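You operate a simulated robot arm through the tools that you are given. There is no shell and no other tool.

You are at the controls of a simulated robot arm. One attempt, no reset.

TASK
Probe the block on the pad at range B and mark the lane that the screen names.
Fine: the block marked good for good, else the one marked hold; swing the arm clear, block with the orange top back in its row, knob to range A; the adjust knob and the two blocks beside it stay. Where these are worked on the way, their far stop is far enough and under half their travel is too little: knob marked range.

Only the result counts: the job must be done as asked and must still hold three seconds after the hand-in. Knocking over, shifting, dropping, spilling or breaking anything else fails it.

THE ROBOT
A 6-joint arm with a two-finger parallel gripper, fixed in place. Base frame: the origin is on the floor under the middle of its stand, x ahead of it, y to its left, z up. Units: cm, degrees, N and s.
It reaches about 106.6 cm from its shoulder. Its first joint turns from -166.0 to 166.0 degrees. Payload 3.91 kg.
The tool frame sits at the grasp point between the pads (the TCP): z along the fingers, y along the line on which they close. The tips reach 3 cm beyond it. Largest opening 11 cm; finger width 2, thickness 1; the body of the gripper, 4.8 by 11.2 cm, starts 5.5 cm behind the TCP.
Orientation is told as [roll, pitch, yaw] about the base's x, y, z axes, in that order, counted from this pose: with the fingers straight down and closing along the base's y, the tool's x points along the base's -x, its y along +y and its z along -z.

THE INTERFACE
- The arm moves only by the tool send_rows. Its argument "commands" is a list of rows, each an object of numbers (a shift or turn left out is 0, a gripper value left out holds the last): "ax", "ay", "az": the turn, a rotation vector about the base's x, y, z in degrees; "dx", "dy", "dz": the shift along the base's x, y, z in cm; "claw": the opening, from 0 (shut) to 1 (fully open). In form: [{"ax": .., "ay": .., "az": .., "dx": .., "dy": .., "dz": .., "claw": ..}, ...]. A call has 1 to 20 rows; each row is the pose to reach, as a shift and turn from the pose commanded when the call began. Each row takes 0.2 s and may step no farther than 5 cm and 8.6 degrees from the row before; otherwise, or with a gripper value out of range, the whole call is refused. Where a pose cannot be reached the arm comes as near as it can. A force on the tool above 40 N (or 10 N above the force at the start of the call, whichever is more), or a blocked arm, ends the call early, and 0.2 s more pass. Each finger travels about 15.3 cm/s and halts on what it meets, pressing with about 28 N; the grip force reading is that of the motor and also rises with nothing between the fingers. The clock runs only during rows and for 0.2 s after the last one: add rows that repeat a pose to give the fingers time. It gives the time, the measured TCP pose, the force on the tool (base axes), the opening and the grip force at its end, in the units of the frame above (readings bear some noise), with the torque about the TCP (base axes, N m) and any sound that the robot's microphone picked up, and new pictures: "views" is both (left out), scene, wrist or none.
- Cameras (640 x 400 px; columns grow to the right, rows downward): "scene" is fixed at [4.91, 65.09, 143.73]; the picture's right is [-0.29, -0.96, 0.00], its down [-0.45, 0.13, -0.88] and it looks along [0.85, -0.25, -0.47] (base axes); focal length 314 px, centre (320, 200). "wrist" rides on the gripper at [7.2, 1.7, -10.3] in the tool frame; the picture's right is [-0.23, 0.97, 0.00], its down [-0.76, -0.18, -0.62] and it looks along [-0.61, -0.14, 0.78] (tool axes); focal length 222 px, centre (320, 200). There is no depth. A picture from a camera that has moved, and an enlarged one, comes with that camera's place and axes in the base frame and with its lens.
- zoom(camera, box): a new picture of the part [left, top, right, bottom] of that camera's present view, enlarged. No time passes.
- close_job(): hands the job in; it is judged then, once.

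Nothing tells you positions but the pictures and the camera data. Unless the task says otherwise, let go and move clear before handing in.

The tools are called as a command line: name --argument value ..., lists and objects as JSON in quotes. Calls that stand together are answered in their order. send_rows: Moves the arm, as the interface text tells. Its arguments: {"type":"object","properties":{"commands":{"type":"array","items":{"type":"object","properties":{"ax":{"type":"number"},"ay":{"type":"number"},"az":{"type":"number"},"dx":{"type":"number"},"dy":{"type":"number"},"dz":{"type":"number"},"claw":{"type":"number"}}}},"views":{"type":"string","enum":["both","scene","wrist","none"]}},"required":["commands"]} The other tools are called the same way: zoom (camera, box) takes an enlarged picture of a part of a camera's view; close_job () hands the job in.

At the start:

```text
time: 0.0
ee_pos: [38.92, 34.72, 119.35]
ee_rot: [0.1, 0.0, 0.1]
wrist_force: [-0.7, -0.2, -0.2]
torque: [-0.01, 0.01, 0.03]
gripper_width: 11.0
grasp_force: 0.0
```

scene: 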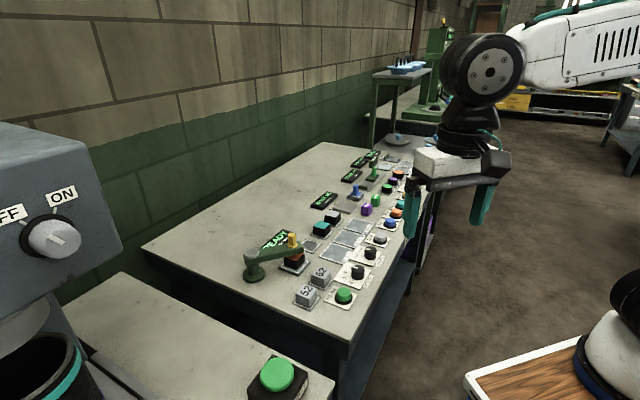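
wrist: 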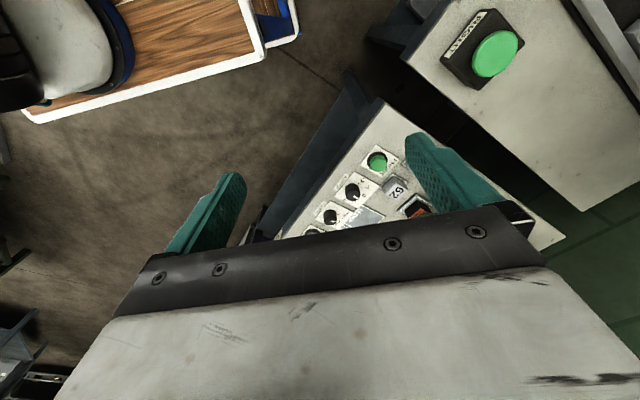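

I see a bench with a row of devices: blocks, knobs, a swing arm and a small screen. I'll zoom into the scene picture to find out what everything is before moving.

zoom --camera "scene" --box '[230, 220, 390, 320]'

zoom --camera "scene" --box '[300, 140, 428, 220]'

zoom --camera "scene" --box '[300, 190, 428, 270]'

zoom --camera "wrist" --box '[270, 120, 450, 240]'

```text
4.00 times, centred on (310, 270) of scene
camera zoom: at [4.91, 65.09, 143.73], right [-0.29, -0.96, 0.0], down [-0.45, 0.13, -0.88], along [0.85, -0.25, -0.47], focal length 1255 px, centre (360, -80)
```

zoom: 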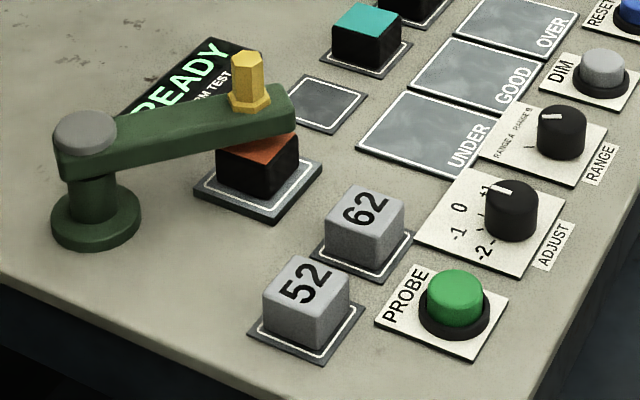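

```text
5.00 times, centred on (364, 180) of scene
camera zoom: at [4.91, 65.09, 143.73], right [-0.29, -0.96, 0.0], down [-0.45, 0.13, -0.88], along [0.85, -0.25, -0.47], focal length 1569 px, centre (100, 300)
```

zoom: 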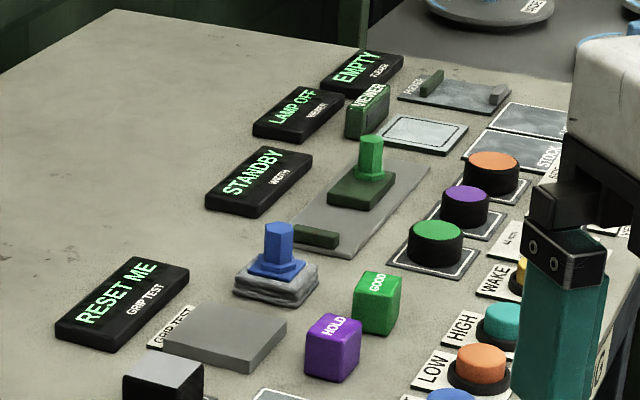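

```text
5.00 times, centred on (364, 230) of scene
camera zoom: at [4.91, 65.09, 143.73], right [-0.29, -0.96, 0.0], down [-0.45, 0.13, -0.88], along [0.85, -0.25, -0.47], focal length 1569 px, centre (100, 50)
```

zoom: 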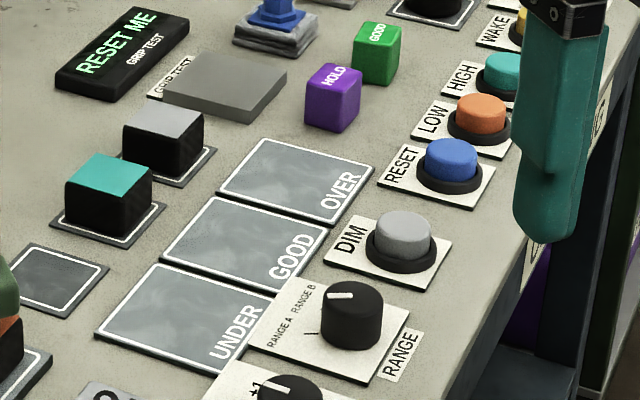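

```text
3.33 times, centred on (360, 180) of wrist
camera zoom: at [31.61, 36.44, 129.68], right [0.23, 0.97, 0.0], down [0.76, -0.18, 0.62], along [0.61, -0.14, -0.78], focal length 740 px, centre (187, 267)
```

zoom: 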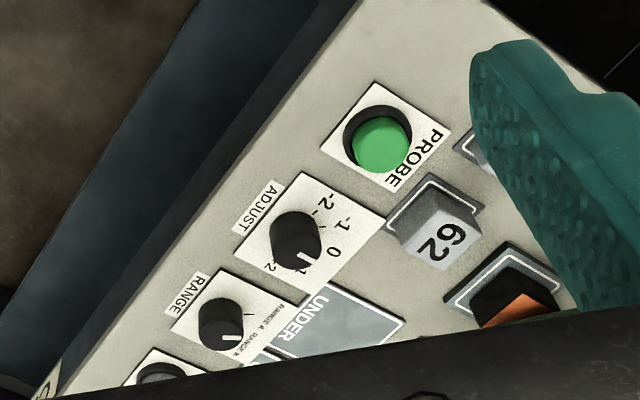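

The front row (PROBE, ADJUST and RANGE) runs at about -45° across the base frame, with the tabletop near z≈88. I'll turn the gripper 45° and move it above the station for a better look from the wrist camera.

send_rows --commands '[{"dx": 2, "dy": 1, "az": 7.5}, {"dx": 4, "dy": 2, "az": 15}, {"dx": 6, "dy": 3, "az": 22.5}, {"dx": 8, "dy": 4, "az": 30}, {"dx": 10, "dy": 5.5, "az": 37.5}, {"dx": 13, "dy": 7, "az": 45}, {"dx": 13, "dy": 7, "az": 45}]' --views "both"

```text
time: 1.6
ee_pos: [52.01, 41.74, 119.38]
ee_rot: [0.2, 0.0, 45.0]
wrist_force: [0.5, 0.0, -0.4]
torque: [0.0, -0.02, 0.0]
gripper_width: 11.0
grasp_force: 0.1
camera wrist: at [45.64, 37.82, 129.66], right [-0.53, 0.85, 0.0], down [0.66, 0.41, 0.62], along [0.53, 0.33, -0.78], focal length 222 px, centre (320, 200)
```

scene: 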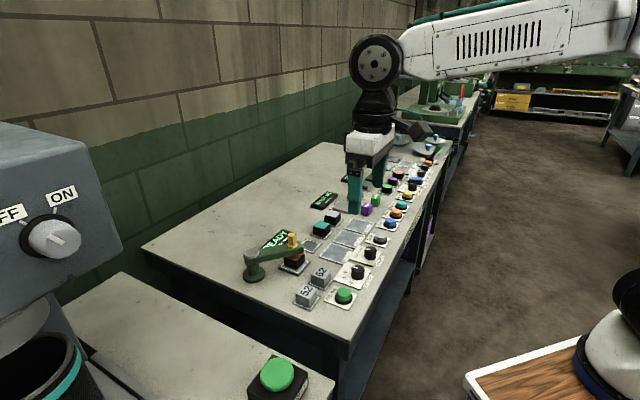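
wrist: 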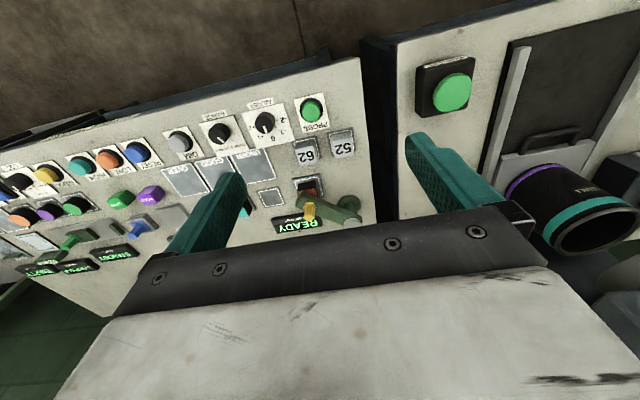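

The wrist camera now sees the whole station from above. I'll zoom in to read the knobs, blocks and swing arm.

zoom --camera "wrist" --box '[160, 90, 368, 220]'

zoom --camera "wrist" --box '[190, 90, 286, 150]'

zoom --camera "wrist" --box '[240, 170, 370, 250]'

zoom --camera "scene" --box '[230, 220, 390, 320]'

zoom --camera "wrist" --box '[0, 130, 200, 290]'

```text
3.08 times, centred on (264, 155) of wrist
camera zoom: at [45.64, 37.82, 129.66], right [-0.53, 0.85, 0.0], down [0.66, 0.41, 0.62], along [0.53, 0.33, -0.78], focal length 684 px, centre (492, 338)
```

zoom: 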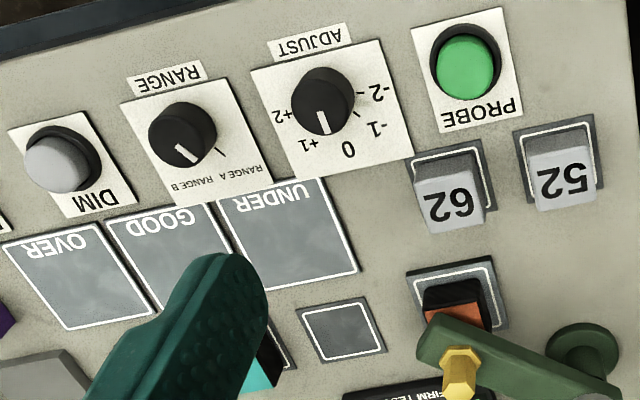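

```text
6.67 times, centred on (238, 120) of wrist
camera zoom: at [45.64, 37.82, 129.66], right [-0.53, 0.85, 0.0], down [0.66, 0.41, 0.62], along [0.53, 0.33, -0.78], focal length 1481 px, centre (867, 733)
```

zoom: 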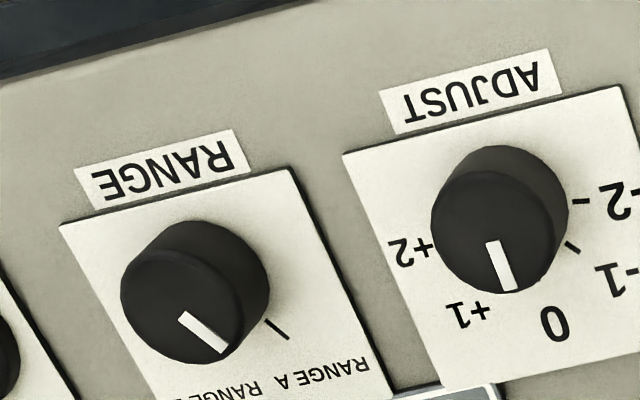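

```text
4.92 times, centred on (305, 210) of wrist
camera zoom: at [45.64, 37.82, 129.66], right [-0.53, 0.85, 0.0], down [0.66, 0.41, 0.62], along [0.53, 0.33, -0.78], focal length 1094 px, centre (394, 151)
```

zoom: 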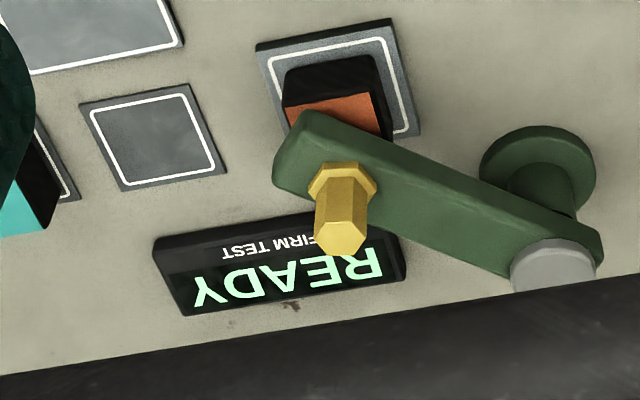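

```text
4.00 times, centred on (310, 270) of scene
camera zoom: at [4.91, 65.09, 143.73], right [-0.29, -0.96, 0.0], down [-0.45, 0.13, -0.88], along [0.85, -0.25, -0.47], focal length 1255 px, centre (360, -80)
```

zoom: 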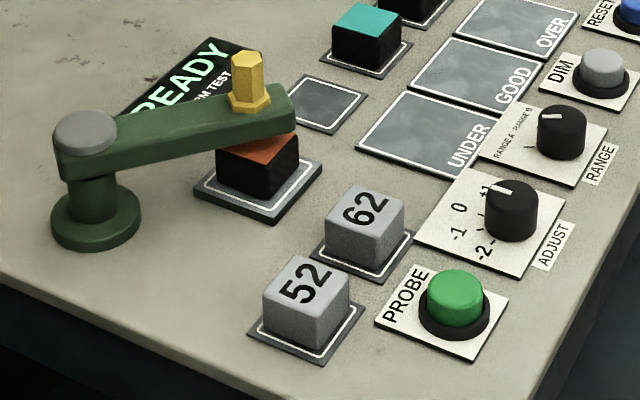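

```text
2.50 times, centred on (100, 210) of wrist
camera zoom: at [45.64, 37.82, 129.66], right [-0.53, 0.85, 0.0], down [0.66, 0.41, 0.62], along [0.53, 0.33, -0.78], focal length 555 px, centre (870, 175)
```

zoom: 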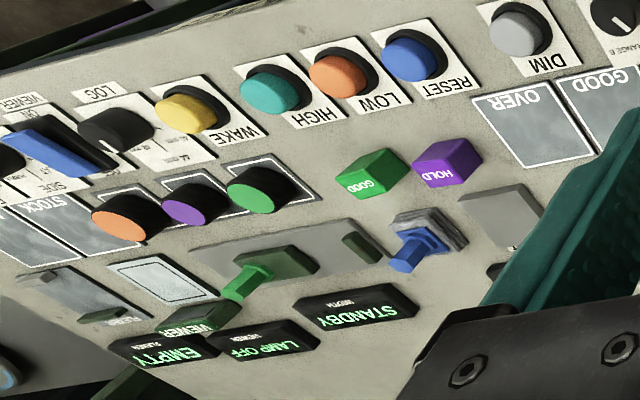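

I take the tabletop to be at z≈85.6. The RANGE knob is near (70, 30) with its pointer at the RANGE A tick, PROBE is near (57, 43), and the orange block sits under the swing arm near (73, 52). Next I'll move above the RANGE knob for a closer look.

send_rows --commands '[{"dx": 3, "dy": -2, "dz": -2, "az": 5}, {"dx": 6, "dy": -4, "dz": -4, "az": 10}, {"dx": 9, "dy": -6, "dz": -6, "az": 15}, {"dx": 12, "dy": -8, "dz": -8, "az": 20}, {"dx": 15, "dy": -10, "dz": -10, "az": 25}, {"dx": 18, "dy": -11.4, "dz": -12, "az": 30}, {"dx": 18, "dy": -11.4, "dz": -12, "az": 30}]' --views "both"

```text
time: 3.2
ee_pos: [70.04, 30.19, 107.33]
ee_rot: [0.0, 0.0, 75.1]
wrist_force: [-0.1, 0.1, -0.2]
torque: [0.02, -0.01, 0.03]
gripper_width: 11.0
grasp_force: 0.0
camera wrist: at [66.44, 23.68, 117.66], right [-0.88, 0.47, 0.0], down [0.37, 0.69, 0.62], along [0.29, 0.55, -0.78], focal length 222 px, centre (320, 200)
```

scene: 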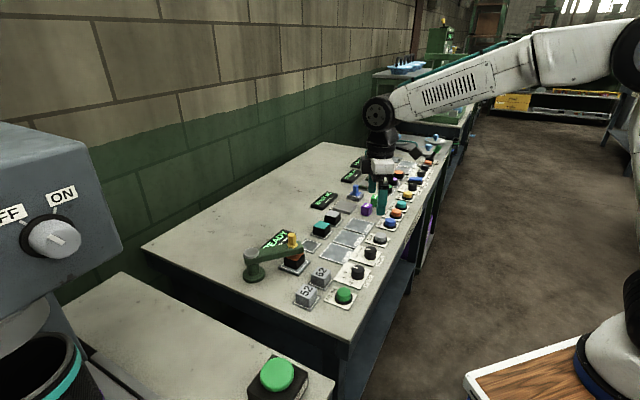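
wrist: 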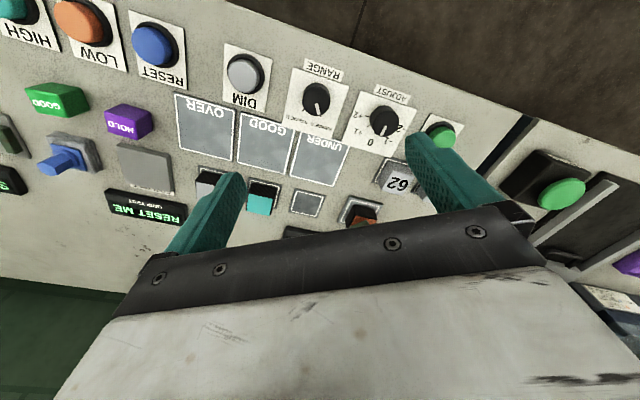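

zoom --camera "wrist" --box '[272, 56, 368, 116]'

zoom --camera "wrist" --box '[170, 40, 410, 190]'

zoom --camera "wrist" --box '[0, 40, 200, 240]'

```text
6.67 times, centred on (320, 86) of wrist
camera zoom: at [66.44, 23.68, 117.66], right [-0.88, 0.47, 0.0], down [0.37, 0.69, 0.62], along [0.29, 0.55, -0.78], focal length 1481 px, centre (320, 960)
```

zoom: 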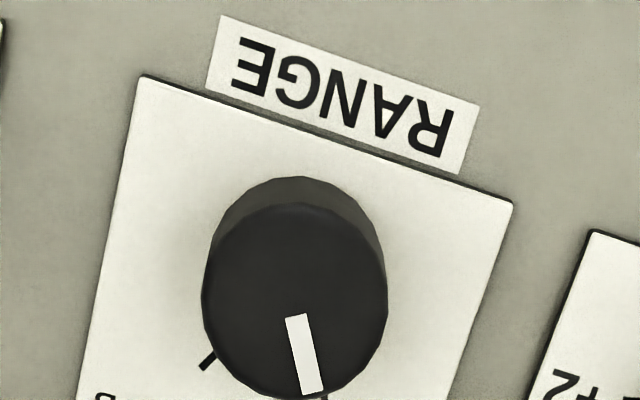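

```text
2.67 times, centred on (290, 115) of wrist
camera zoom: at [66.44, 23.68, 117.66], right [-0.88, 0.47, 0.0], down [0.37, 0.69, 0.62], along [0.29, 0.55, -0.78], focal length 592 px, centre (400, 427)
```

zoom: 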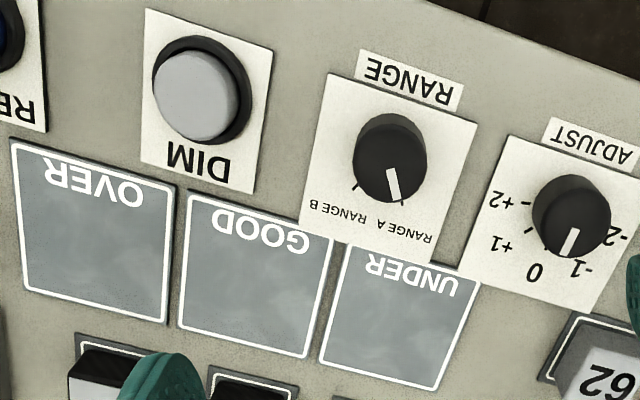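

```text
2.00 times, centred on (100, 140) of wrist
camera zoom: at [66.44, 23.68, 117.66], right [-0.88, 0.47, 0.0], down [0.37, 0.69, 0.62], along [0.29, 0.55, -0.78], focal length 444 px, centre (760, 320)
```

zoom: 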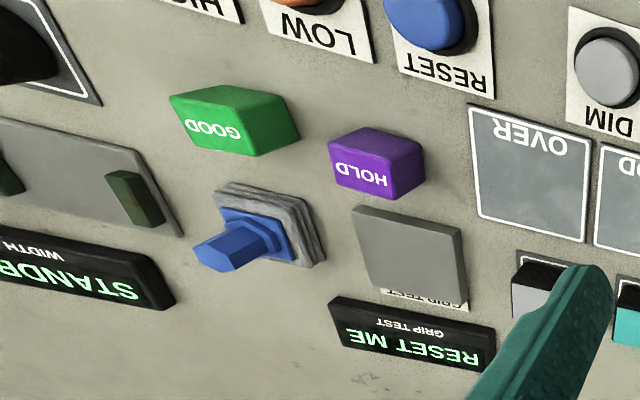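

The pointer is on the RANGE A tick at about 75° in base terms, and the RANGE B tick is about 60° clockwise of it, near 15°. I'll go down around the knob, centred near (70.4, 30.0), and stop with the fingertips just above the plate.

send_rows --commands '[{"dx": 0.4, "dy": -0.2, "claw": 0.6}, {"dx": 0.4, "dy": -0.2, "dz": -4}, {"dx": 0.4, "dy": -0.2, "dz": -8}, {"dx": 0.4, "dy": -0.2, "dz": -12}, {"dx": 0.4, "dy": -0.2, "dz": -14}, {"dx": 0.4, "dy": -0.2, "dz": -14}]' --views "both"

```text
time: 4.6
ee_pos: [70.51, 30.21, 93.38]
ee_rot: [0.1, 0.0, 75.0]
wrist_force: [-0.3, 0.7, -0.3]
torque: [-0.01, -0.01, -0.03]
gripper_width: 6.58
grasp_force: 0.1
camera wrist: at [66.84, 23.56, 103.69], right [-0.88, 0.47, 0.0], down [0.37, 0.69, 0.62], along [0.29, 0.55, -0.78], focal length 222 px, centre (320, 200)
```

scene: 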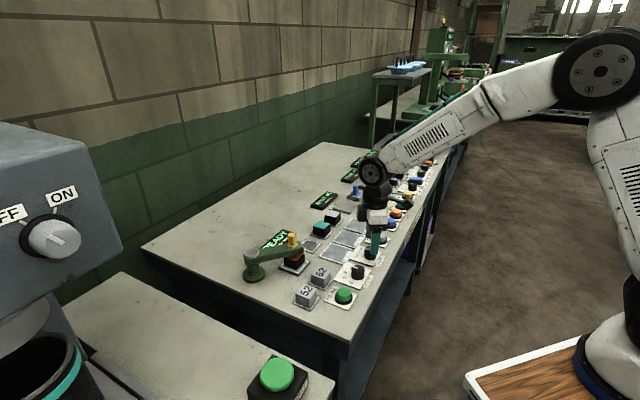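
wrist: 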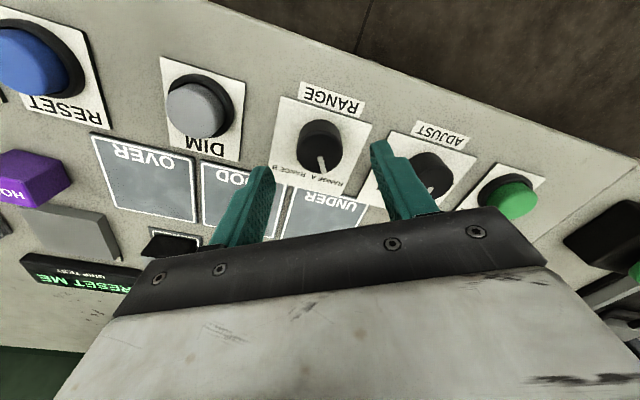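

zoom --camera "wrist" --box '[240, 80, 432, 200]'

zoom --camera "scene" --box '[330, 210, 410, 290]'

```text
3.33 times, centred on (336, 140) of wrist
camera zoom: at [66.84, 23.56, 103.69], right [-0.88, 0.47, 0.0], down [0.37, 0.69, 0.62], along [0.29, 0.55, -0.78], focal length 740 px, centre (267, 400)
```

zoom: 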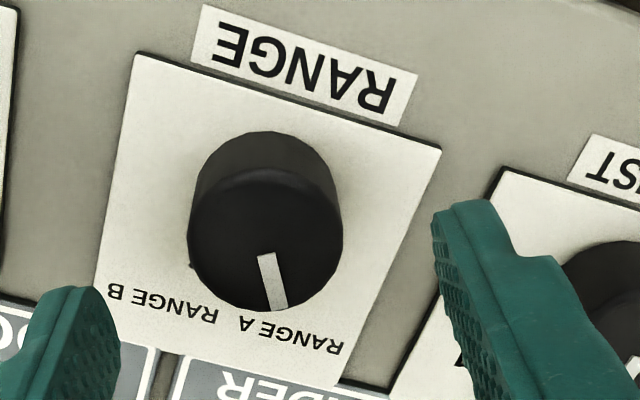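

```text
5.00 times, centred on (370, 250) of scene
camera zoom: at [4.91, 65.09, 143.73], right [-0.29, -0.96, 0.0], down [-0.45, 0.13, -0.88], along [0.85, -0.25, -0.47], focal length 1569 px, centre (70, -50)
```

zoom: 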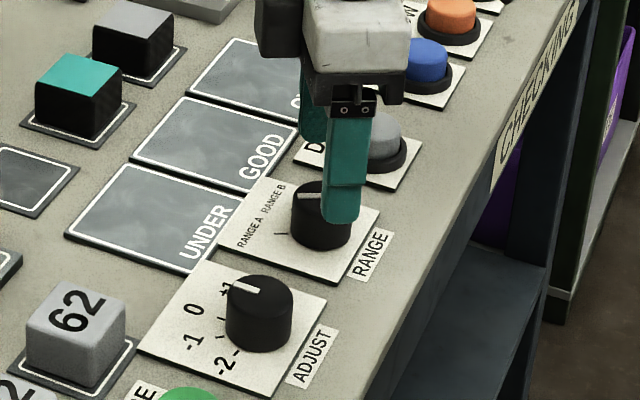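

The knob is centred between the fingers to within about 2 mm. I'll lower the last bit and close on it.

send_rows --commands '[{"dz": -1.5}, {"dz": -3}, {"dz": -3.6}, {"dz": -3.6, "claw": 0.45}, {"dz": -3.6, "claw": 0.35}, {"dz": -3.6, "claw": 0.2}, {"dz": -3.6, "claw": 0.2}, {"dz": -3.6, "claw": 0.2}]' --views "both"

```text
time: 6.4
ee_pos: [70.51, 30.1, 89.75]
ee_rot: [0.2, 0.0, 75.0]
wrist_force: [8.2, -1.3, -5.7]
torque: [0.07, -1.02, -0.02]
gripper_width: 3.49
grasp_force: 45.7
camera wrist: at [66.85, 23.47, 100.01], right [-0.88, 0.47, 0.0], down [0.37, 0.69, 0.62], along [0.29, 0.55, -0.78], focal length 222 px, centre (320, 200)
```

scene: 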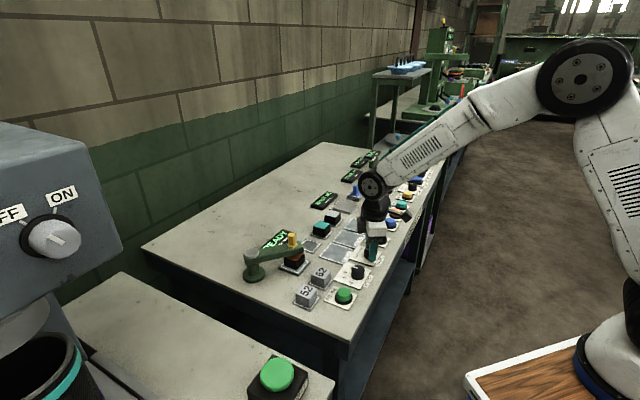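
wrist: 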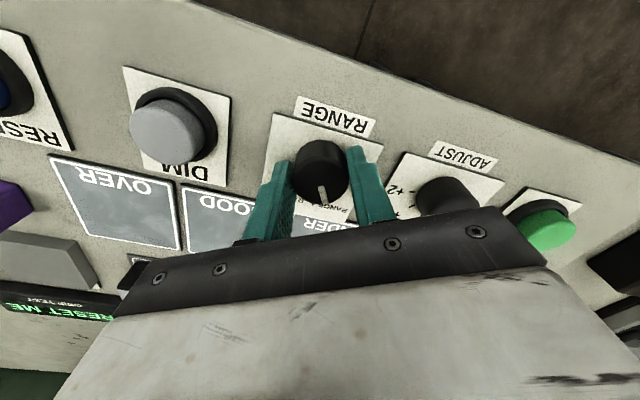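

The grip is firm at 3.49 cm, with a small sideways push that suggests the knob is slightly toward +x. I'll ease over by 1 mm and start turning clockwise toward B.

send_rows --commands '[{"dx": 0.12, "dy": -0.03}, {"dx": 0.12, "dy": -0.03, "az": -6}, {"dx": 0.12, "dy": -0.03, "az": -12}, {"dx": 0.12, "dy": -0.03, "az": -18}, {"dx": 0.12, "dy": -0.03, "az": -24}, {"dx": 0.12, "dy": -0.03, "az": -30}]' --views "both"

```text
time: 7.8
ee_pos: [70.37, 30.13, 89.61]
ee_rot: [0.1, 0.1, 44.9]
wrist_force: [-5.9, -12.5, -0.3]
torque: [-1.37, 0.5, -0.04]
gripper_width: 3.44
grasp_force: 44.4
camera wrist: at [64.0, 26.16, 100.03], right [-0.53, 0.85, 0.0], down [0.67, 0.41, 0.62], along [0.53, 0.33, -0.78], focal length 222 px, centre (320, 200)
```

scene: 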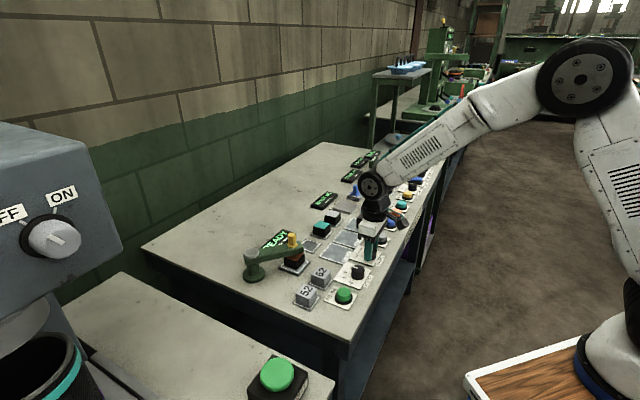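
wrist: 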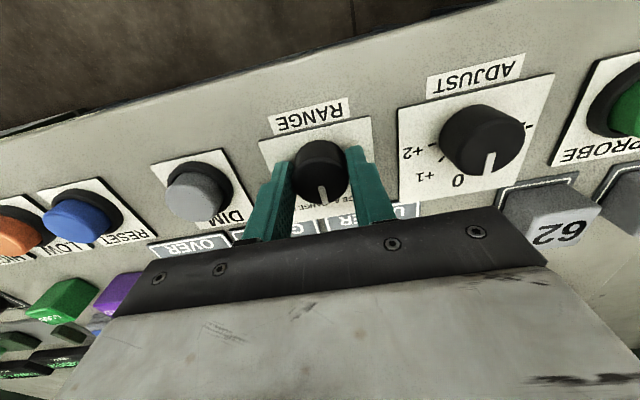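

The knob is turning with the gripper: the pointer is now about 30° round, and the gripper reads yaw 45. I'll continue the remaining 30° with a small centring correction.

send_rows --commands '[{"dx": -0.03, "dy": -0.1}, {"dx": -0.03, "dy": -0.1, "az": -6}, {"dx": -0.03, "dy": -0.1, "az": -12}, {"dx": -0.03, "dy": -0.1, "az": -18}, {"dx": -0.03, "dy": -0.1, "az": -24}, {"dx": -0.03, "dy": -0.1, "az": -30}]' --views "both"

zoom --camera "wrist" --box '[240, 80, 432, 220]'

```text
time: 9.2
ee_pos: [70.38, 30.16, 89.73]
ee_rot: [0.3, 0.1, 15.0]
wrist_force: [-12.3, -3.3, -4.7]
torque: [-0.88, 1.24, 0.18]
gripper_width: 3.47
grasp_force: 44.6
camera wrist: at [62.84, 29.89, 100.02], right [-0.03, 1.0, 0.0], down [0.78, 0.02, 0.62], along [0.62, 0.02, -0.78], focal length 222 px, centre (320, 200)
```

scene: 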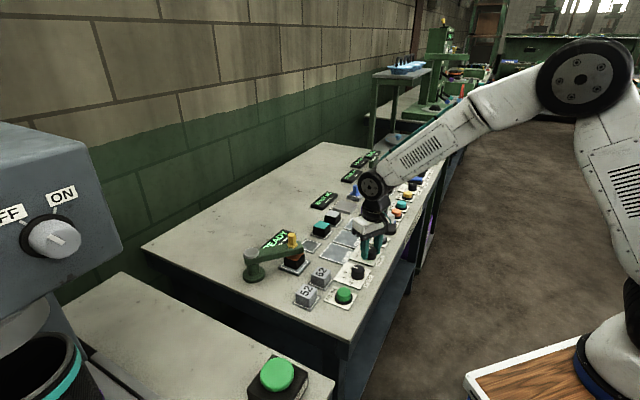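
wrist: 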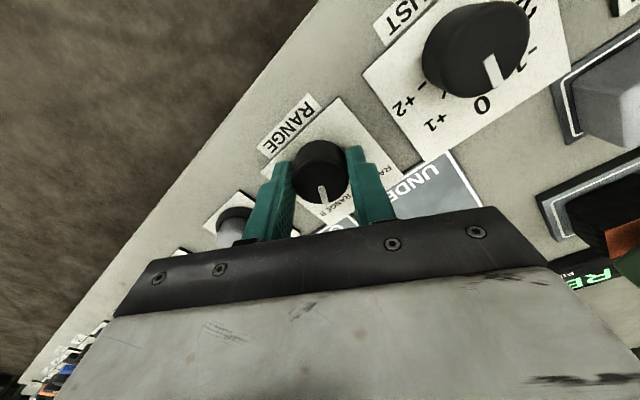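

```text
2.86 times, centred on (336, 150) of wrist
camera zoom: at [62.84, 29.89, 100.02], right [-0.03, 1.0, 0.0], down [0.78, 0.02, 0.62], along [0.62, 0.02, -0.78], focal length 635 px, centre (274, 343)
```

zoom: 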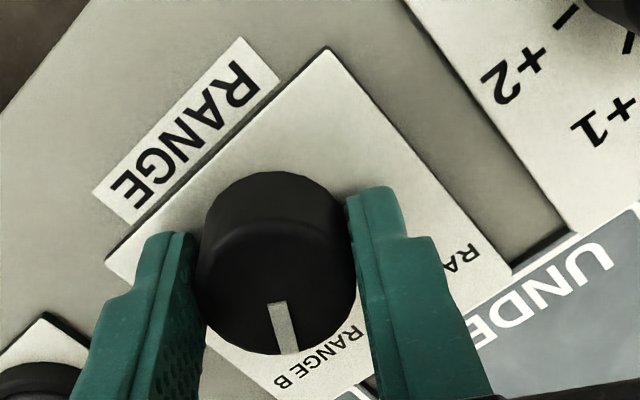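

The pointer is now by the RANGE B label. I'll turn a few degrees more to feel for the end stop, which counts as far enough.

send_rows --commands '[{"dx": -0.1, "az": -4}, {"dx": -0.1, "az": -8}, {"dx": -0.1, "az": -8}]' --views "wrist"

zoom --camera "wrist" --box '[240, 80, 432, 220]'

```text
time: 10.0
ee_pos: [70.4, 30.14, 89.81]
ee_rot: [0.0, -0.1, 7.0]
wrist_force: [2.8, 6.6, -15.3]
torque: [-0.05, -0.59, 0.22]
gripper_width: 3.44
grasp_force: 45.1
camera wrist: at [62.92, 30.92, 100.06], right [0.11, 0.99, 0.0], down [0.78, -0.09, 0.62], along [0.62, -0.06, -0.78], focal length 222 px, centre (320, 200)
```

wrist: 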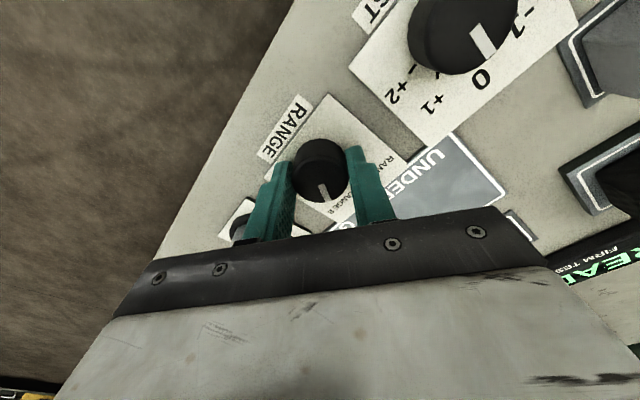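

```text
2.86 times, centred on (336, 150) of wrist
camera zoom: at [62.92, 30.92, 100.06], right [0.11, 0.99, 0.0], down [0.78, -0.09, 0.62], along [0.62, -0.06, -0.78], focal length 635 px, centre (274, 343)
```

zoom: 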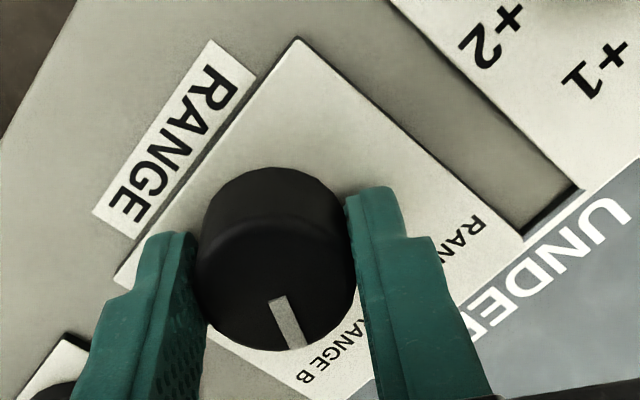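

The pointer slipped about 8° against the gripper, so the knob is at its stop at RANGE B. I'll release it, rise and check.

send_rows --commands '[{"claw": 0.4}, {"claw": 0.6}, {"claw": 0.6}, {"dz": 4}, {"dz": 8}, {"dz": 12, "dx": -2, "dy": 1}, {"dz": 16, "dx": -4, "dy": 2, "az": 8}, {"dz": 16, "dx": -4, "dy": 2, "az": 8}]' --views "both"

zoom --camera "wrist" --box '[240, 40, 432, 180]'

zoom --camera "scene" --box '[230, 220, 390, 320]'

```text
time: 11.8
ee_pos: [66.27, 31.9, 105.71]
ee_rot: [0.1, 0.0, 14.9]
wrist_force: [0.0, -0.2, 0.7]
torque: [0.02, -0.04, 0.02]
gripper_width: 6.61
grasp_force: 0.0
camera wrist: at [58.68, 31.64, 115.98], right [-0.03, 1.0, 0.0], down [0.78, 0.03, 0.62], along [0.62, 0.02, -0.78], focal length 222 px, centre (320, 200)
```

scene: 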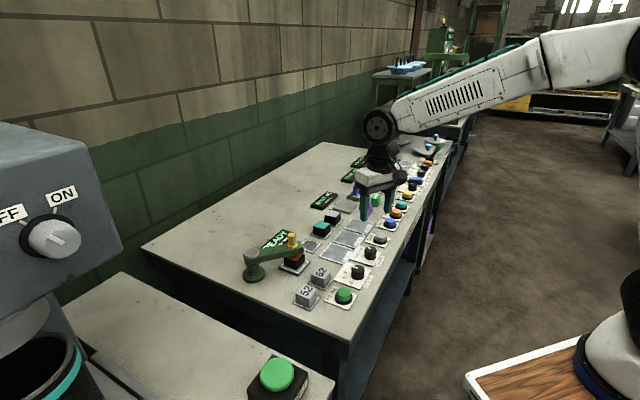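
wrist: 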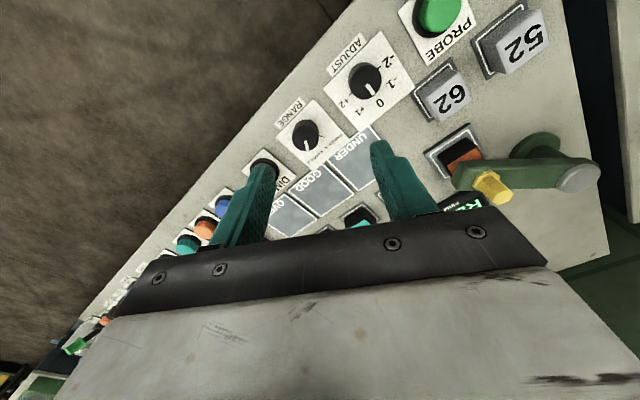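

```text
2.86 times, centred on (336, 110) of wrist
camera zoom: at [58.68, 31.64, 115.98], right [-0.03, 1.0, 0.0], down [0.78, 0.03, 0.62], along [0.62, 0.02, -0.78], focal length 635 px, centre (274, 457)
```

zoom: 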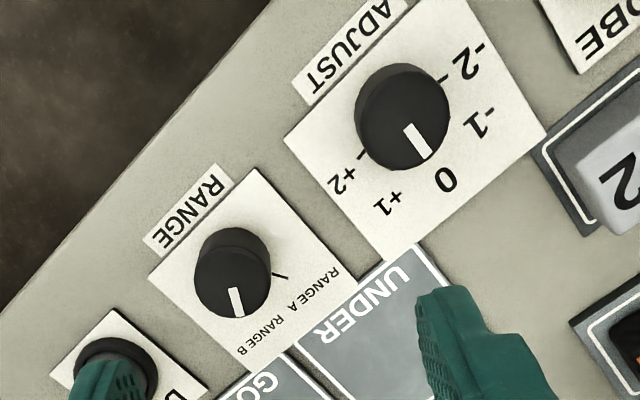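

```text
4.00 times, centred on (310, 270) of scene
camera zoom: at [4.91, 65.09, 143.73], right [-0.29, -0.96, 0.0], down [-0.45, 0.13, -0.88], along [0.85, -0.25, -0.47], focal length 1255 px, centre (360, -80)
```

zoom: 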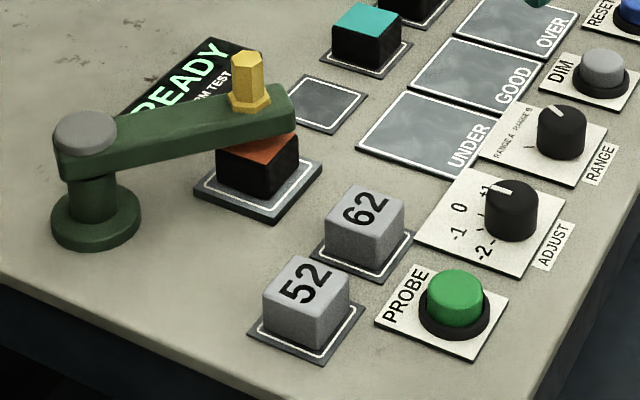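

The RANGE pointer is at B and everything else is unchanged. Next I'll close the fingers and move above PROBE at about (56.8, 43.1).

send_rows --commands '[{"dx": -2, "dy": 2.5, "az": 7.5, "claw": 0}, {"dx": -4, "dy": 5, "az": 15}, {"dx": -6, "dy": 7.5, "az": 22.5}, {"dx": -8, "dy": 10, "az": 30}, {"dx": -9.4, "dy": 11.2, "dz": -3, "az": 30}, {"dx": -9.4, "dy": 11.2, "dz": -7, "az": 30}, {"dx": -9.4, "dy": 11.2, "dz": -10, "az": 30}, {"dx": -9.4, "dy": 11.2, "dz": -10, "az": 30}]' --views "both"

zoom --camera "wrist" --box '[240, 60, 432, 200]'

zoom --camera "scene" --box '[300, 240, 396, 320]'

```text
time: 13.6
ee_pos: [57.08, 43.27, 95.85]
ee_rot: [0.0, -0.1, 45.0]
wrist_force: [0.9, -1.1, -0.2]
torque: [-0.01, -0.03, -0.01]
gripper_width: 0.0
grasp_force: 27.3
camera wrist: at [50.61, 39.24, 106.19], right [-0.53, 0.85, 0.0], down [0.66, 0.41, 0.62], along [0.53, 0.33, -0.78], focal length 222 px, centre (320, 200)
```

scene: 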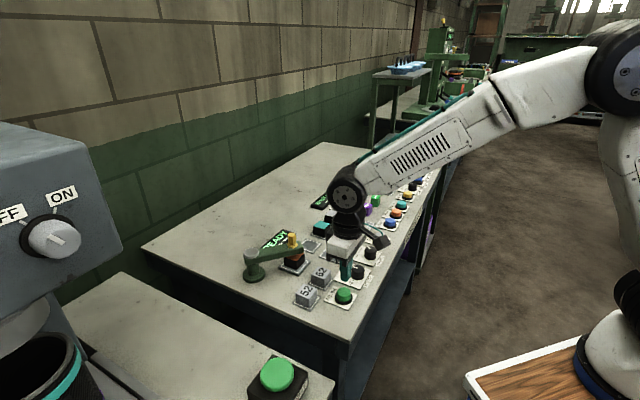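
wrist: 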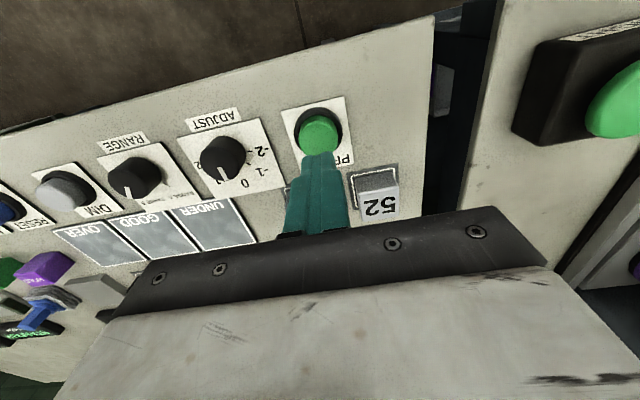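

```text
2.86 times, centred on (336, 130) of wrist
camera zoom: at [50.61, 39.24, 106.19], right [-0.53, 0.85, 0.0], down [0.66, 0.41, 0.62], along [0.53, 0.33, -0.78], focal length 635 px, centre (274, 400)
```

zoom: 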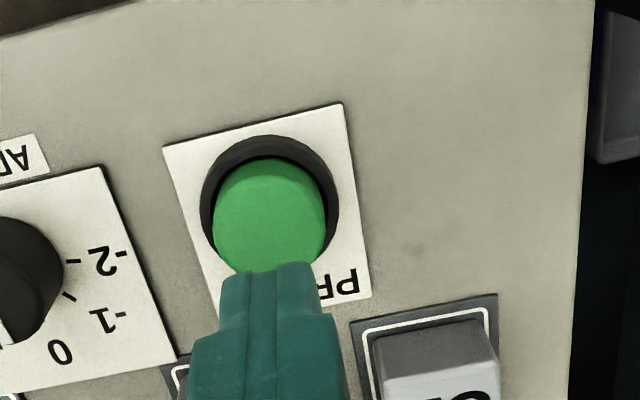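

```text
5.00 times, centred on (348, 280) of scene
camera zoom: at [4.91, 65.09, 143.73], right [-0.29, -0.96, 0.0], down [-0.45, 0.13, -0.88], along [0.85, -0.25, -0.47], focal length 1569 px, centre (180, -200)
```

zoom: 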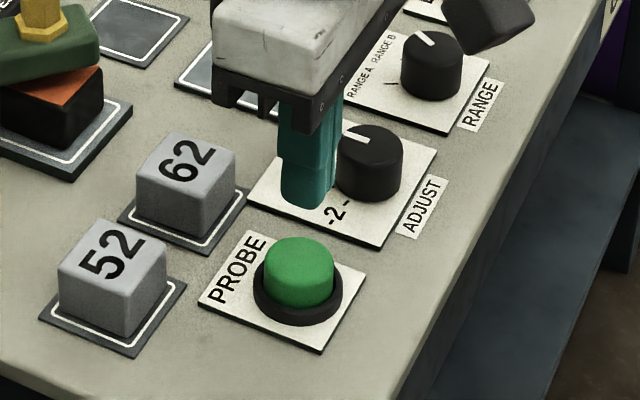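

The button's centre is near (56.7, 42.8), so I'll shift slightly to meet it and press down in small steps.

send_rows --commands '[{"dx": -0.35, "dy": -0.4, "dz": -1.5}, {"dx": -0.35, "dy": -0.4, "dz": -3}, {"dx": -0.35, "dy": -0.4, "dz": -3.6}, {"dx": -0.35, "dy": -0.4, "dz": -4.0}, {"dx": -0.35, "dy": -0.4, "dz": -4.3}]' --views "both"

zoom --camera "scene" --box '[230, 220, 390, 320]'

```text
time: 14.8
ee_pos: [56.65, 42.86, 91.55]
ee_rot: [0.1, 0.0, 45.0]
wrist_force: [0.1, 0.1, 1.3]
torque: [-0.04, -0.01, -0.01]
gripper_width: 0.02
grasp_force: 28.1
camera wrist: at [50.26, 38.93, 101.83], right [-0.53, 0.85, 0.0], down [0.66, 0.41, 0.62], along [0.53, 0.33, -0.78], focal length 222 px, centre (320, 200)
```

scene: 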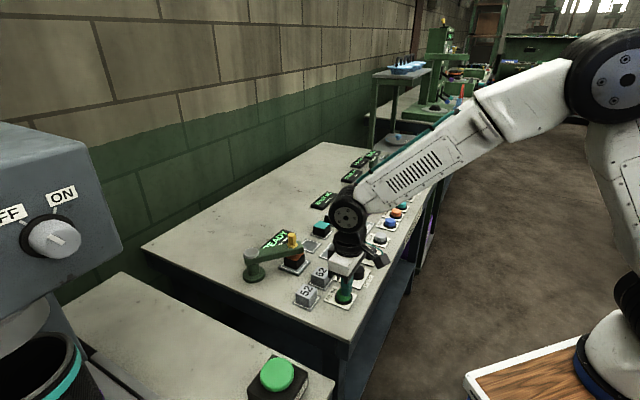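
wrist: 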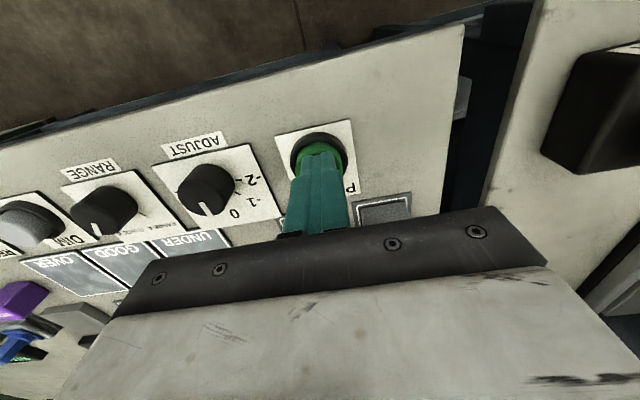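

```text
4.00 times, centred on (310, 270) of scene
camera zoom: at [4.91, 65.09, 143.73], right [-0.29, -0.96, 0.0], down [-0.45, 0.13, -0.88], along [0.85, -0.25, -0.47], focal length 1255 px, centre (360, -80)
```

zoom: 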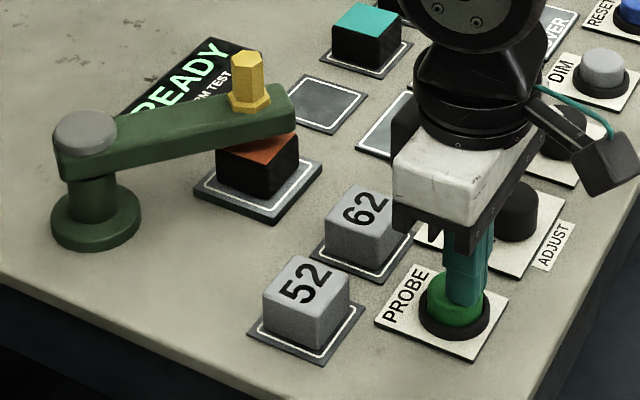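

The tips are only just touching the button, so I'll press further in small steps.

send_rows --commands '[{"dz": -0.25}, {"dz": -0.5}, {"dz": -0.75}, {"dz": -0.75}]' --views "scene"

zoom --camera "scene" --box '[230, 220, 390, 320]'

```text
time: 15.8
ee_pos: [56.59, 42.89, 90.88]
ee_rot: [0.1, -0.1, 45.1]
wrist_force: [5.6, -6.1, 26.5]
torque: [-0.21, -0.2, 0.02]
gripper_width: 0.04
grasp_force: 27.8
heard: click
```

scene: 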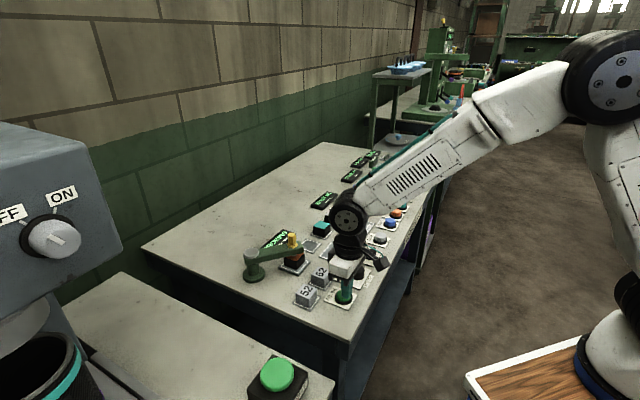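

```text
4.00 times, centred on (310, 270) of scene
camera zoom: at [4.91, 65.09, 143.73], right [-0.29, -0.96, 0.0], down [-0.45, 0.13, -0.88], along [0.85, -0.25, -0.47], focal length 1255 px, centre (360, -80)
```

zoom: 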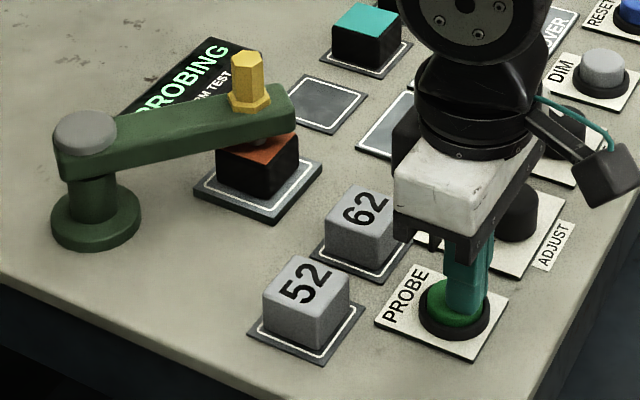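

It clicked and the screen now reads PROBING. I'll release the button straight up and wait for the result.

send_rows --commands '[{"dz": 1}, {"dz": 4}, {"dz": 8}, {"dz": 8}, {"dz": 8}, {"dz": 8}, {"dz": 8}, {"dz": 8}]' --views "both"

zoom --camera "scene" --box '[230, 220, 390, 320]'

```text
time: 17.6
ee_pos: [56.78, 42.69, 98.87]
ee_rot: [0.2, 0.1, 45.1]
wrist_force: [-0.7, -0.5, 0.0]
torque: [0.05, 0.01, 0.01]
gripper_width: 0.03
grasp_force: 27.4
camera wrist: at [50.28, 38.71, 109.11], right [-0.53, 0.85, 0.0], down [0.66, 0.41, 0.62], along [0.53, 0.33, -0.78], focal length 222 px, centre (320, 200)
```

scene: 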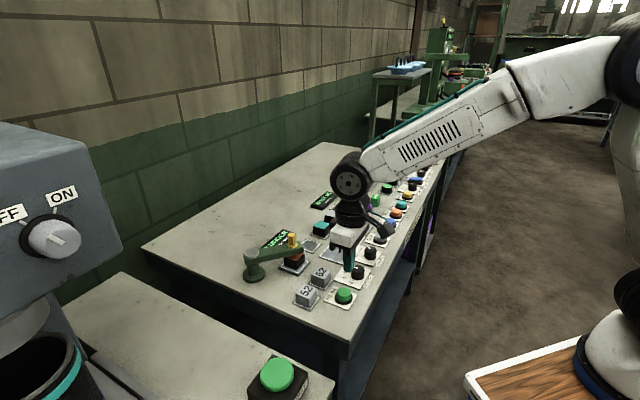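
wrist: 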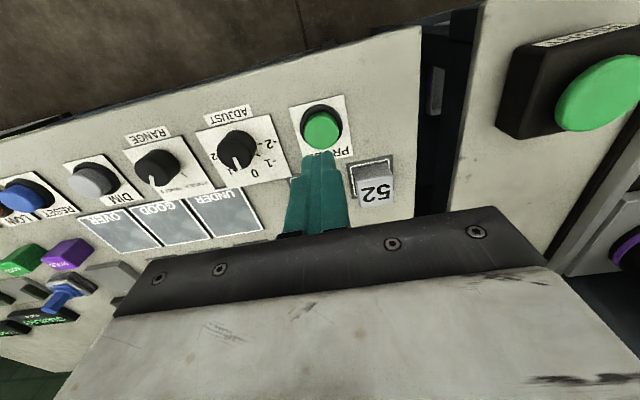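

```text
4.00 times, centred on (310, 270) of scene
camera zoom: at [4.91, 65.09, 143.73], right [-0.29, -0.96, 0.0], down [-0.45, 0.13, -0.88], along [0.85, -0.25, -0.47], focal length 1255 px, centre (360, -80)
```

zoom: 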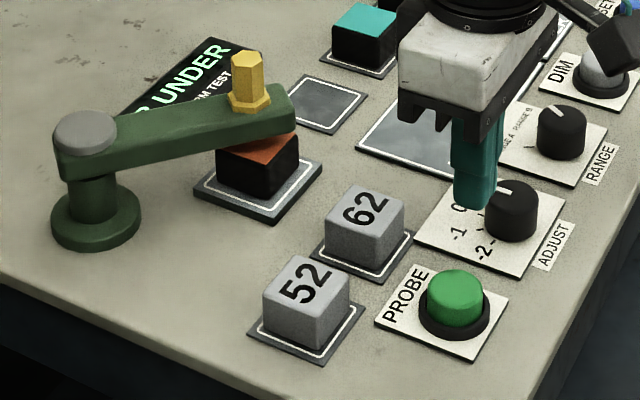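

The screen shows "… UNDER", but the swing arm hides the left part. I'll back up to where the wrist camera can read the whole screen.

send_rows --commands '[{"dz": 5}, {"dx": -1, "dz": 10}, {"dx": -2, "dz": 14}, {"dx": -4, "dy": -1, "dz": 18}, {"dx": -4.5, "dy": -1, "dz": 20}, {"dx": -4.5, "dy": -1, "dz": 20}]' --views "both"

zoom --camera "wrist" --box '[240, 170, 370, 250]'

zoom --camera "scene" --box '[230, 220, 310, 270]'

```text
refused: row 2 steps farther than a row can; nothing moved
```

```text
4.92 times, centred on (305, 210) of wrist
camera zoom: at [50.28, 38.71, 109.11], right [-0.53, 0.85, 0.0], down [0.66, 0.41, 0.62], along [0.53, 0.33, -0.78], focal length 1094 px, centre (394, 151)
```

zoom: 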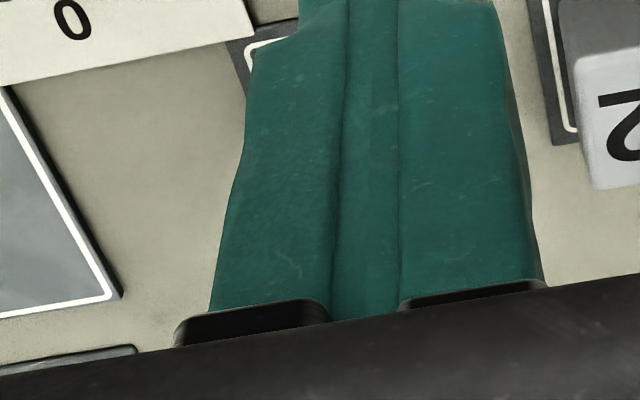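

```text
8.00 times, centred on (270, 245) of scene
camera zoom: at [4.91, 65.09, 143.73], right [-0.29, -0.96, 0.0], down [-0.45, 0.13, -0.88], along [0.85, -0.25, -0.47], focal length 2510 px, centre (720, -160)
```

zoom: 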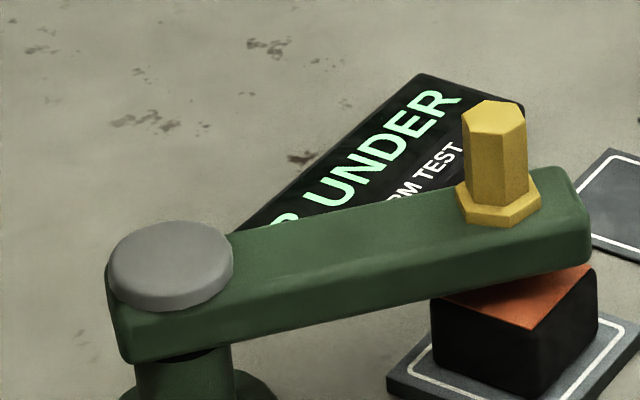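

That call was refused because one step was too long, and nothing moved. The screen looks like "B UNDER", but I'll confirm it with a clear view using smaller steps and open fingers.

send_rows --commands '[{"dz": 4.5, "claw": 0.5}, {"dx": -1, "dz": 9, "claw": 1}, {"dx": -2, "dz": 13}, {"dx": -3.5, "dy": -0.5, "dz": 17}, {"dx": -4.5, "dy": -1, "dz": 20}, {"dx": -4.5, "dy": -1, "dz": 20}]' --views "both"

zoom --camera "wrist" --box '[240, 170, 370, 250]'

```text
time: 19.0
ee_pos: [52.19, 41.89, 118.9]
ee_rot: [0.2, 0.0, 44.9]
wrist_force: [0.2, -0.5, 0.8]
torque: [0.02, -0.03, 0.0]
gripper_width: 11.0
grasp_force: 0.1
camera wrist: at [45.79, 37.84, 129.13], right [-0.53, 0.85, 0.0], down [0.66, 0.41, 0.62], along [0.53, 0.33, -0.78], focal length 222 px, centre (320, 200)
```

scene: 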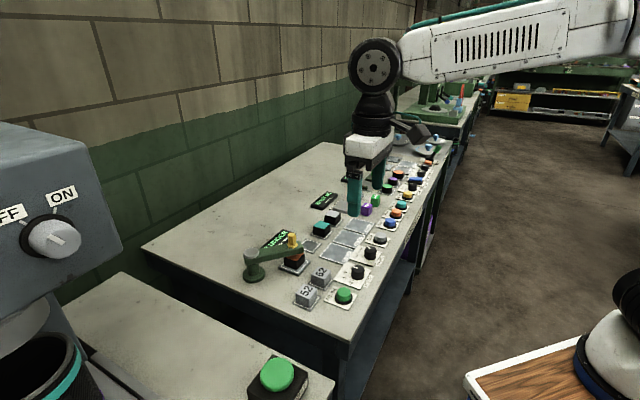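
wrist: 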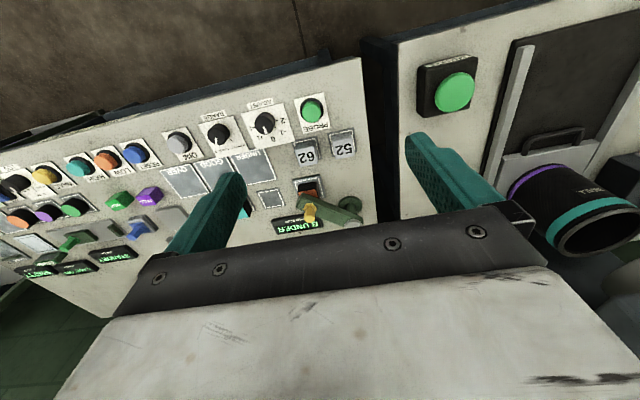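

```text
4.92 times, centred on (305, 210) of wrist
camera zoom: at [45.79, 37.84, 129.13], right [-0.53, 0.85, 0.0], down [0.66, 0.41, 0.62], along [0.53, 0.33, -0.78], focal length 1094 px, centre (394, 151)
```

zoom: 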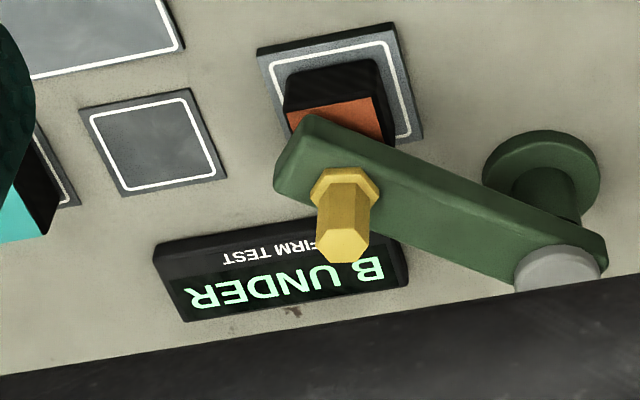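

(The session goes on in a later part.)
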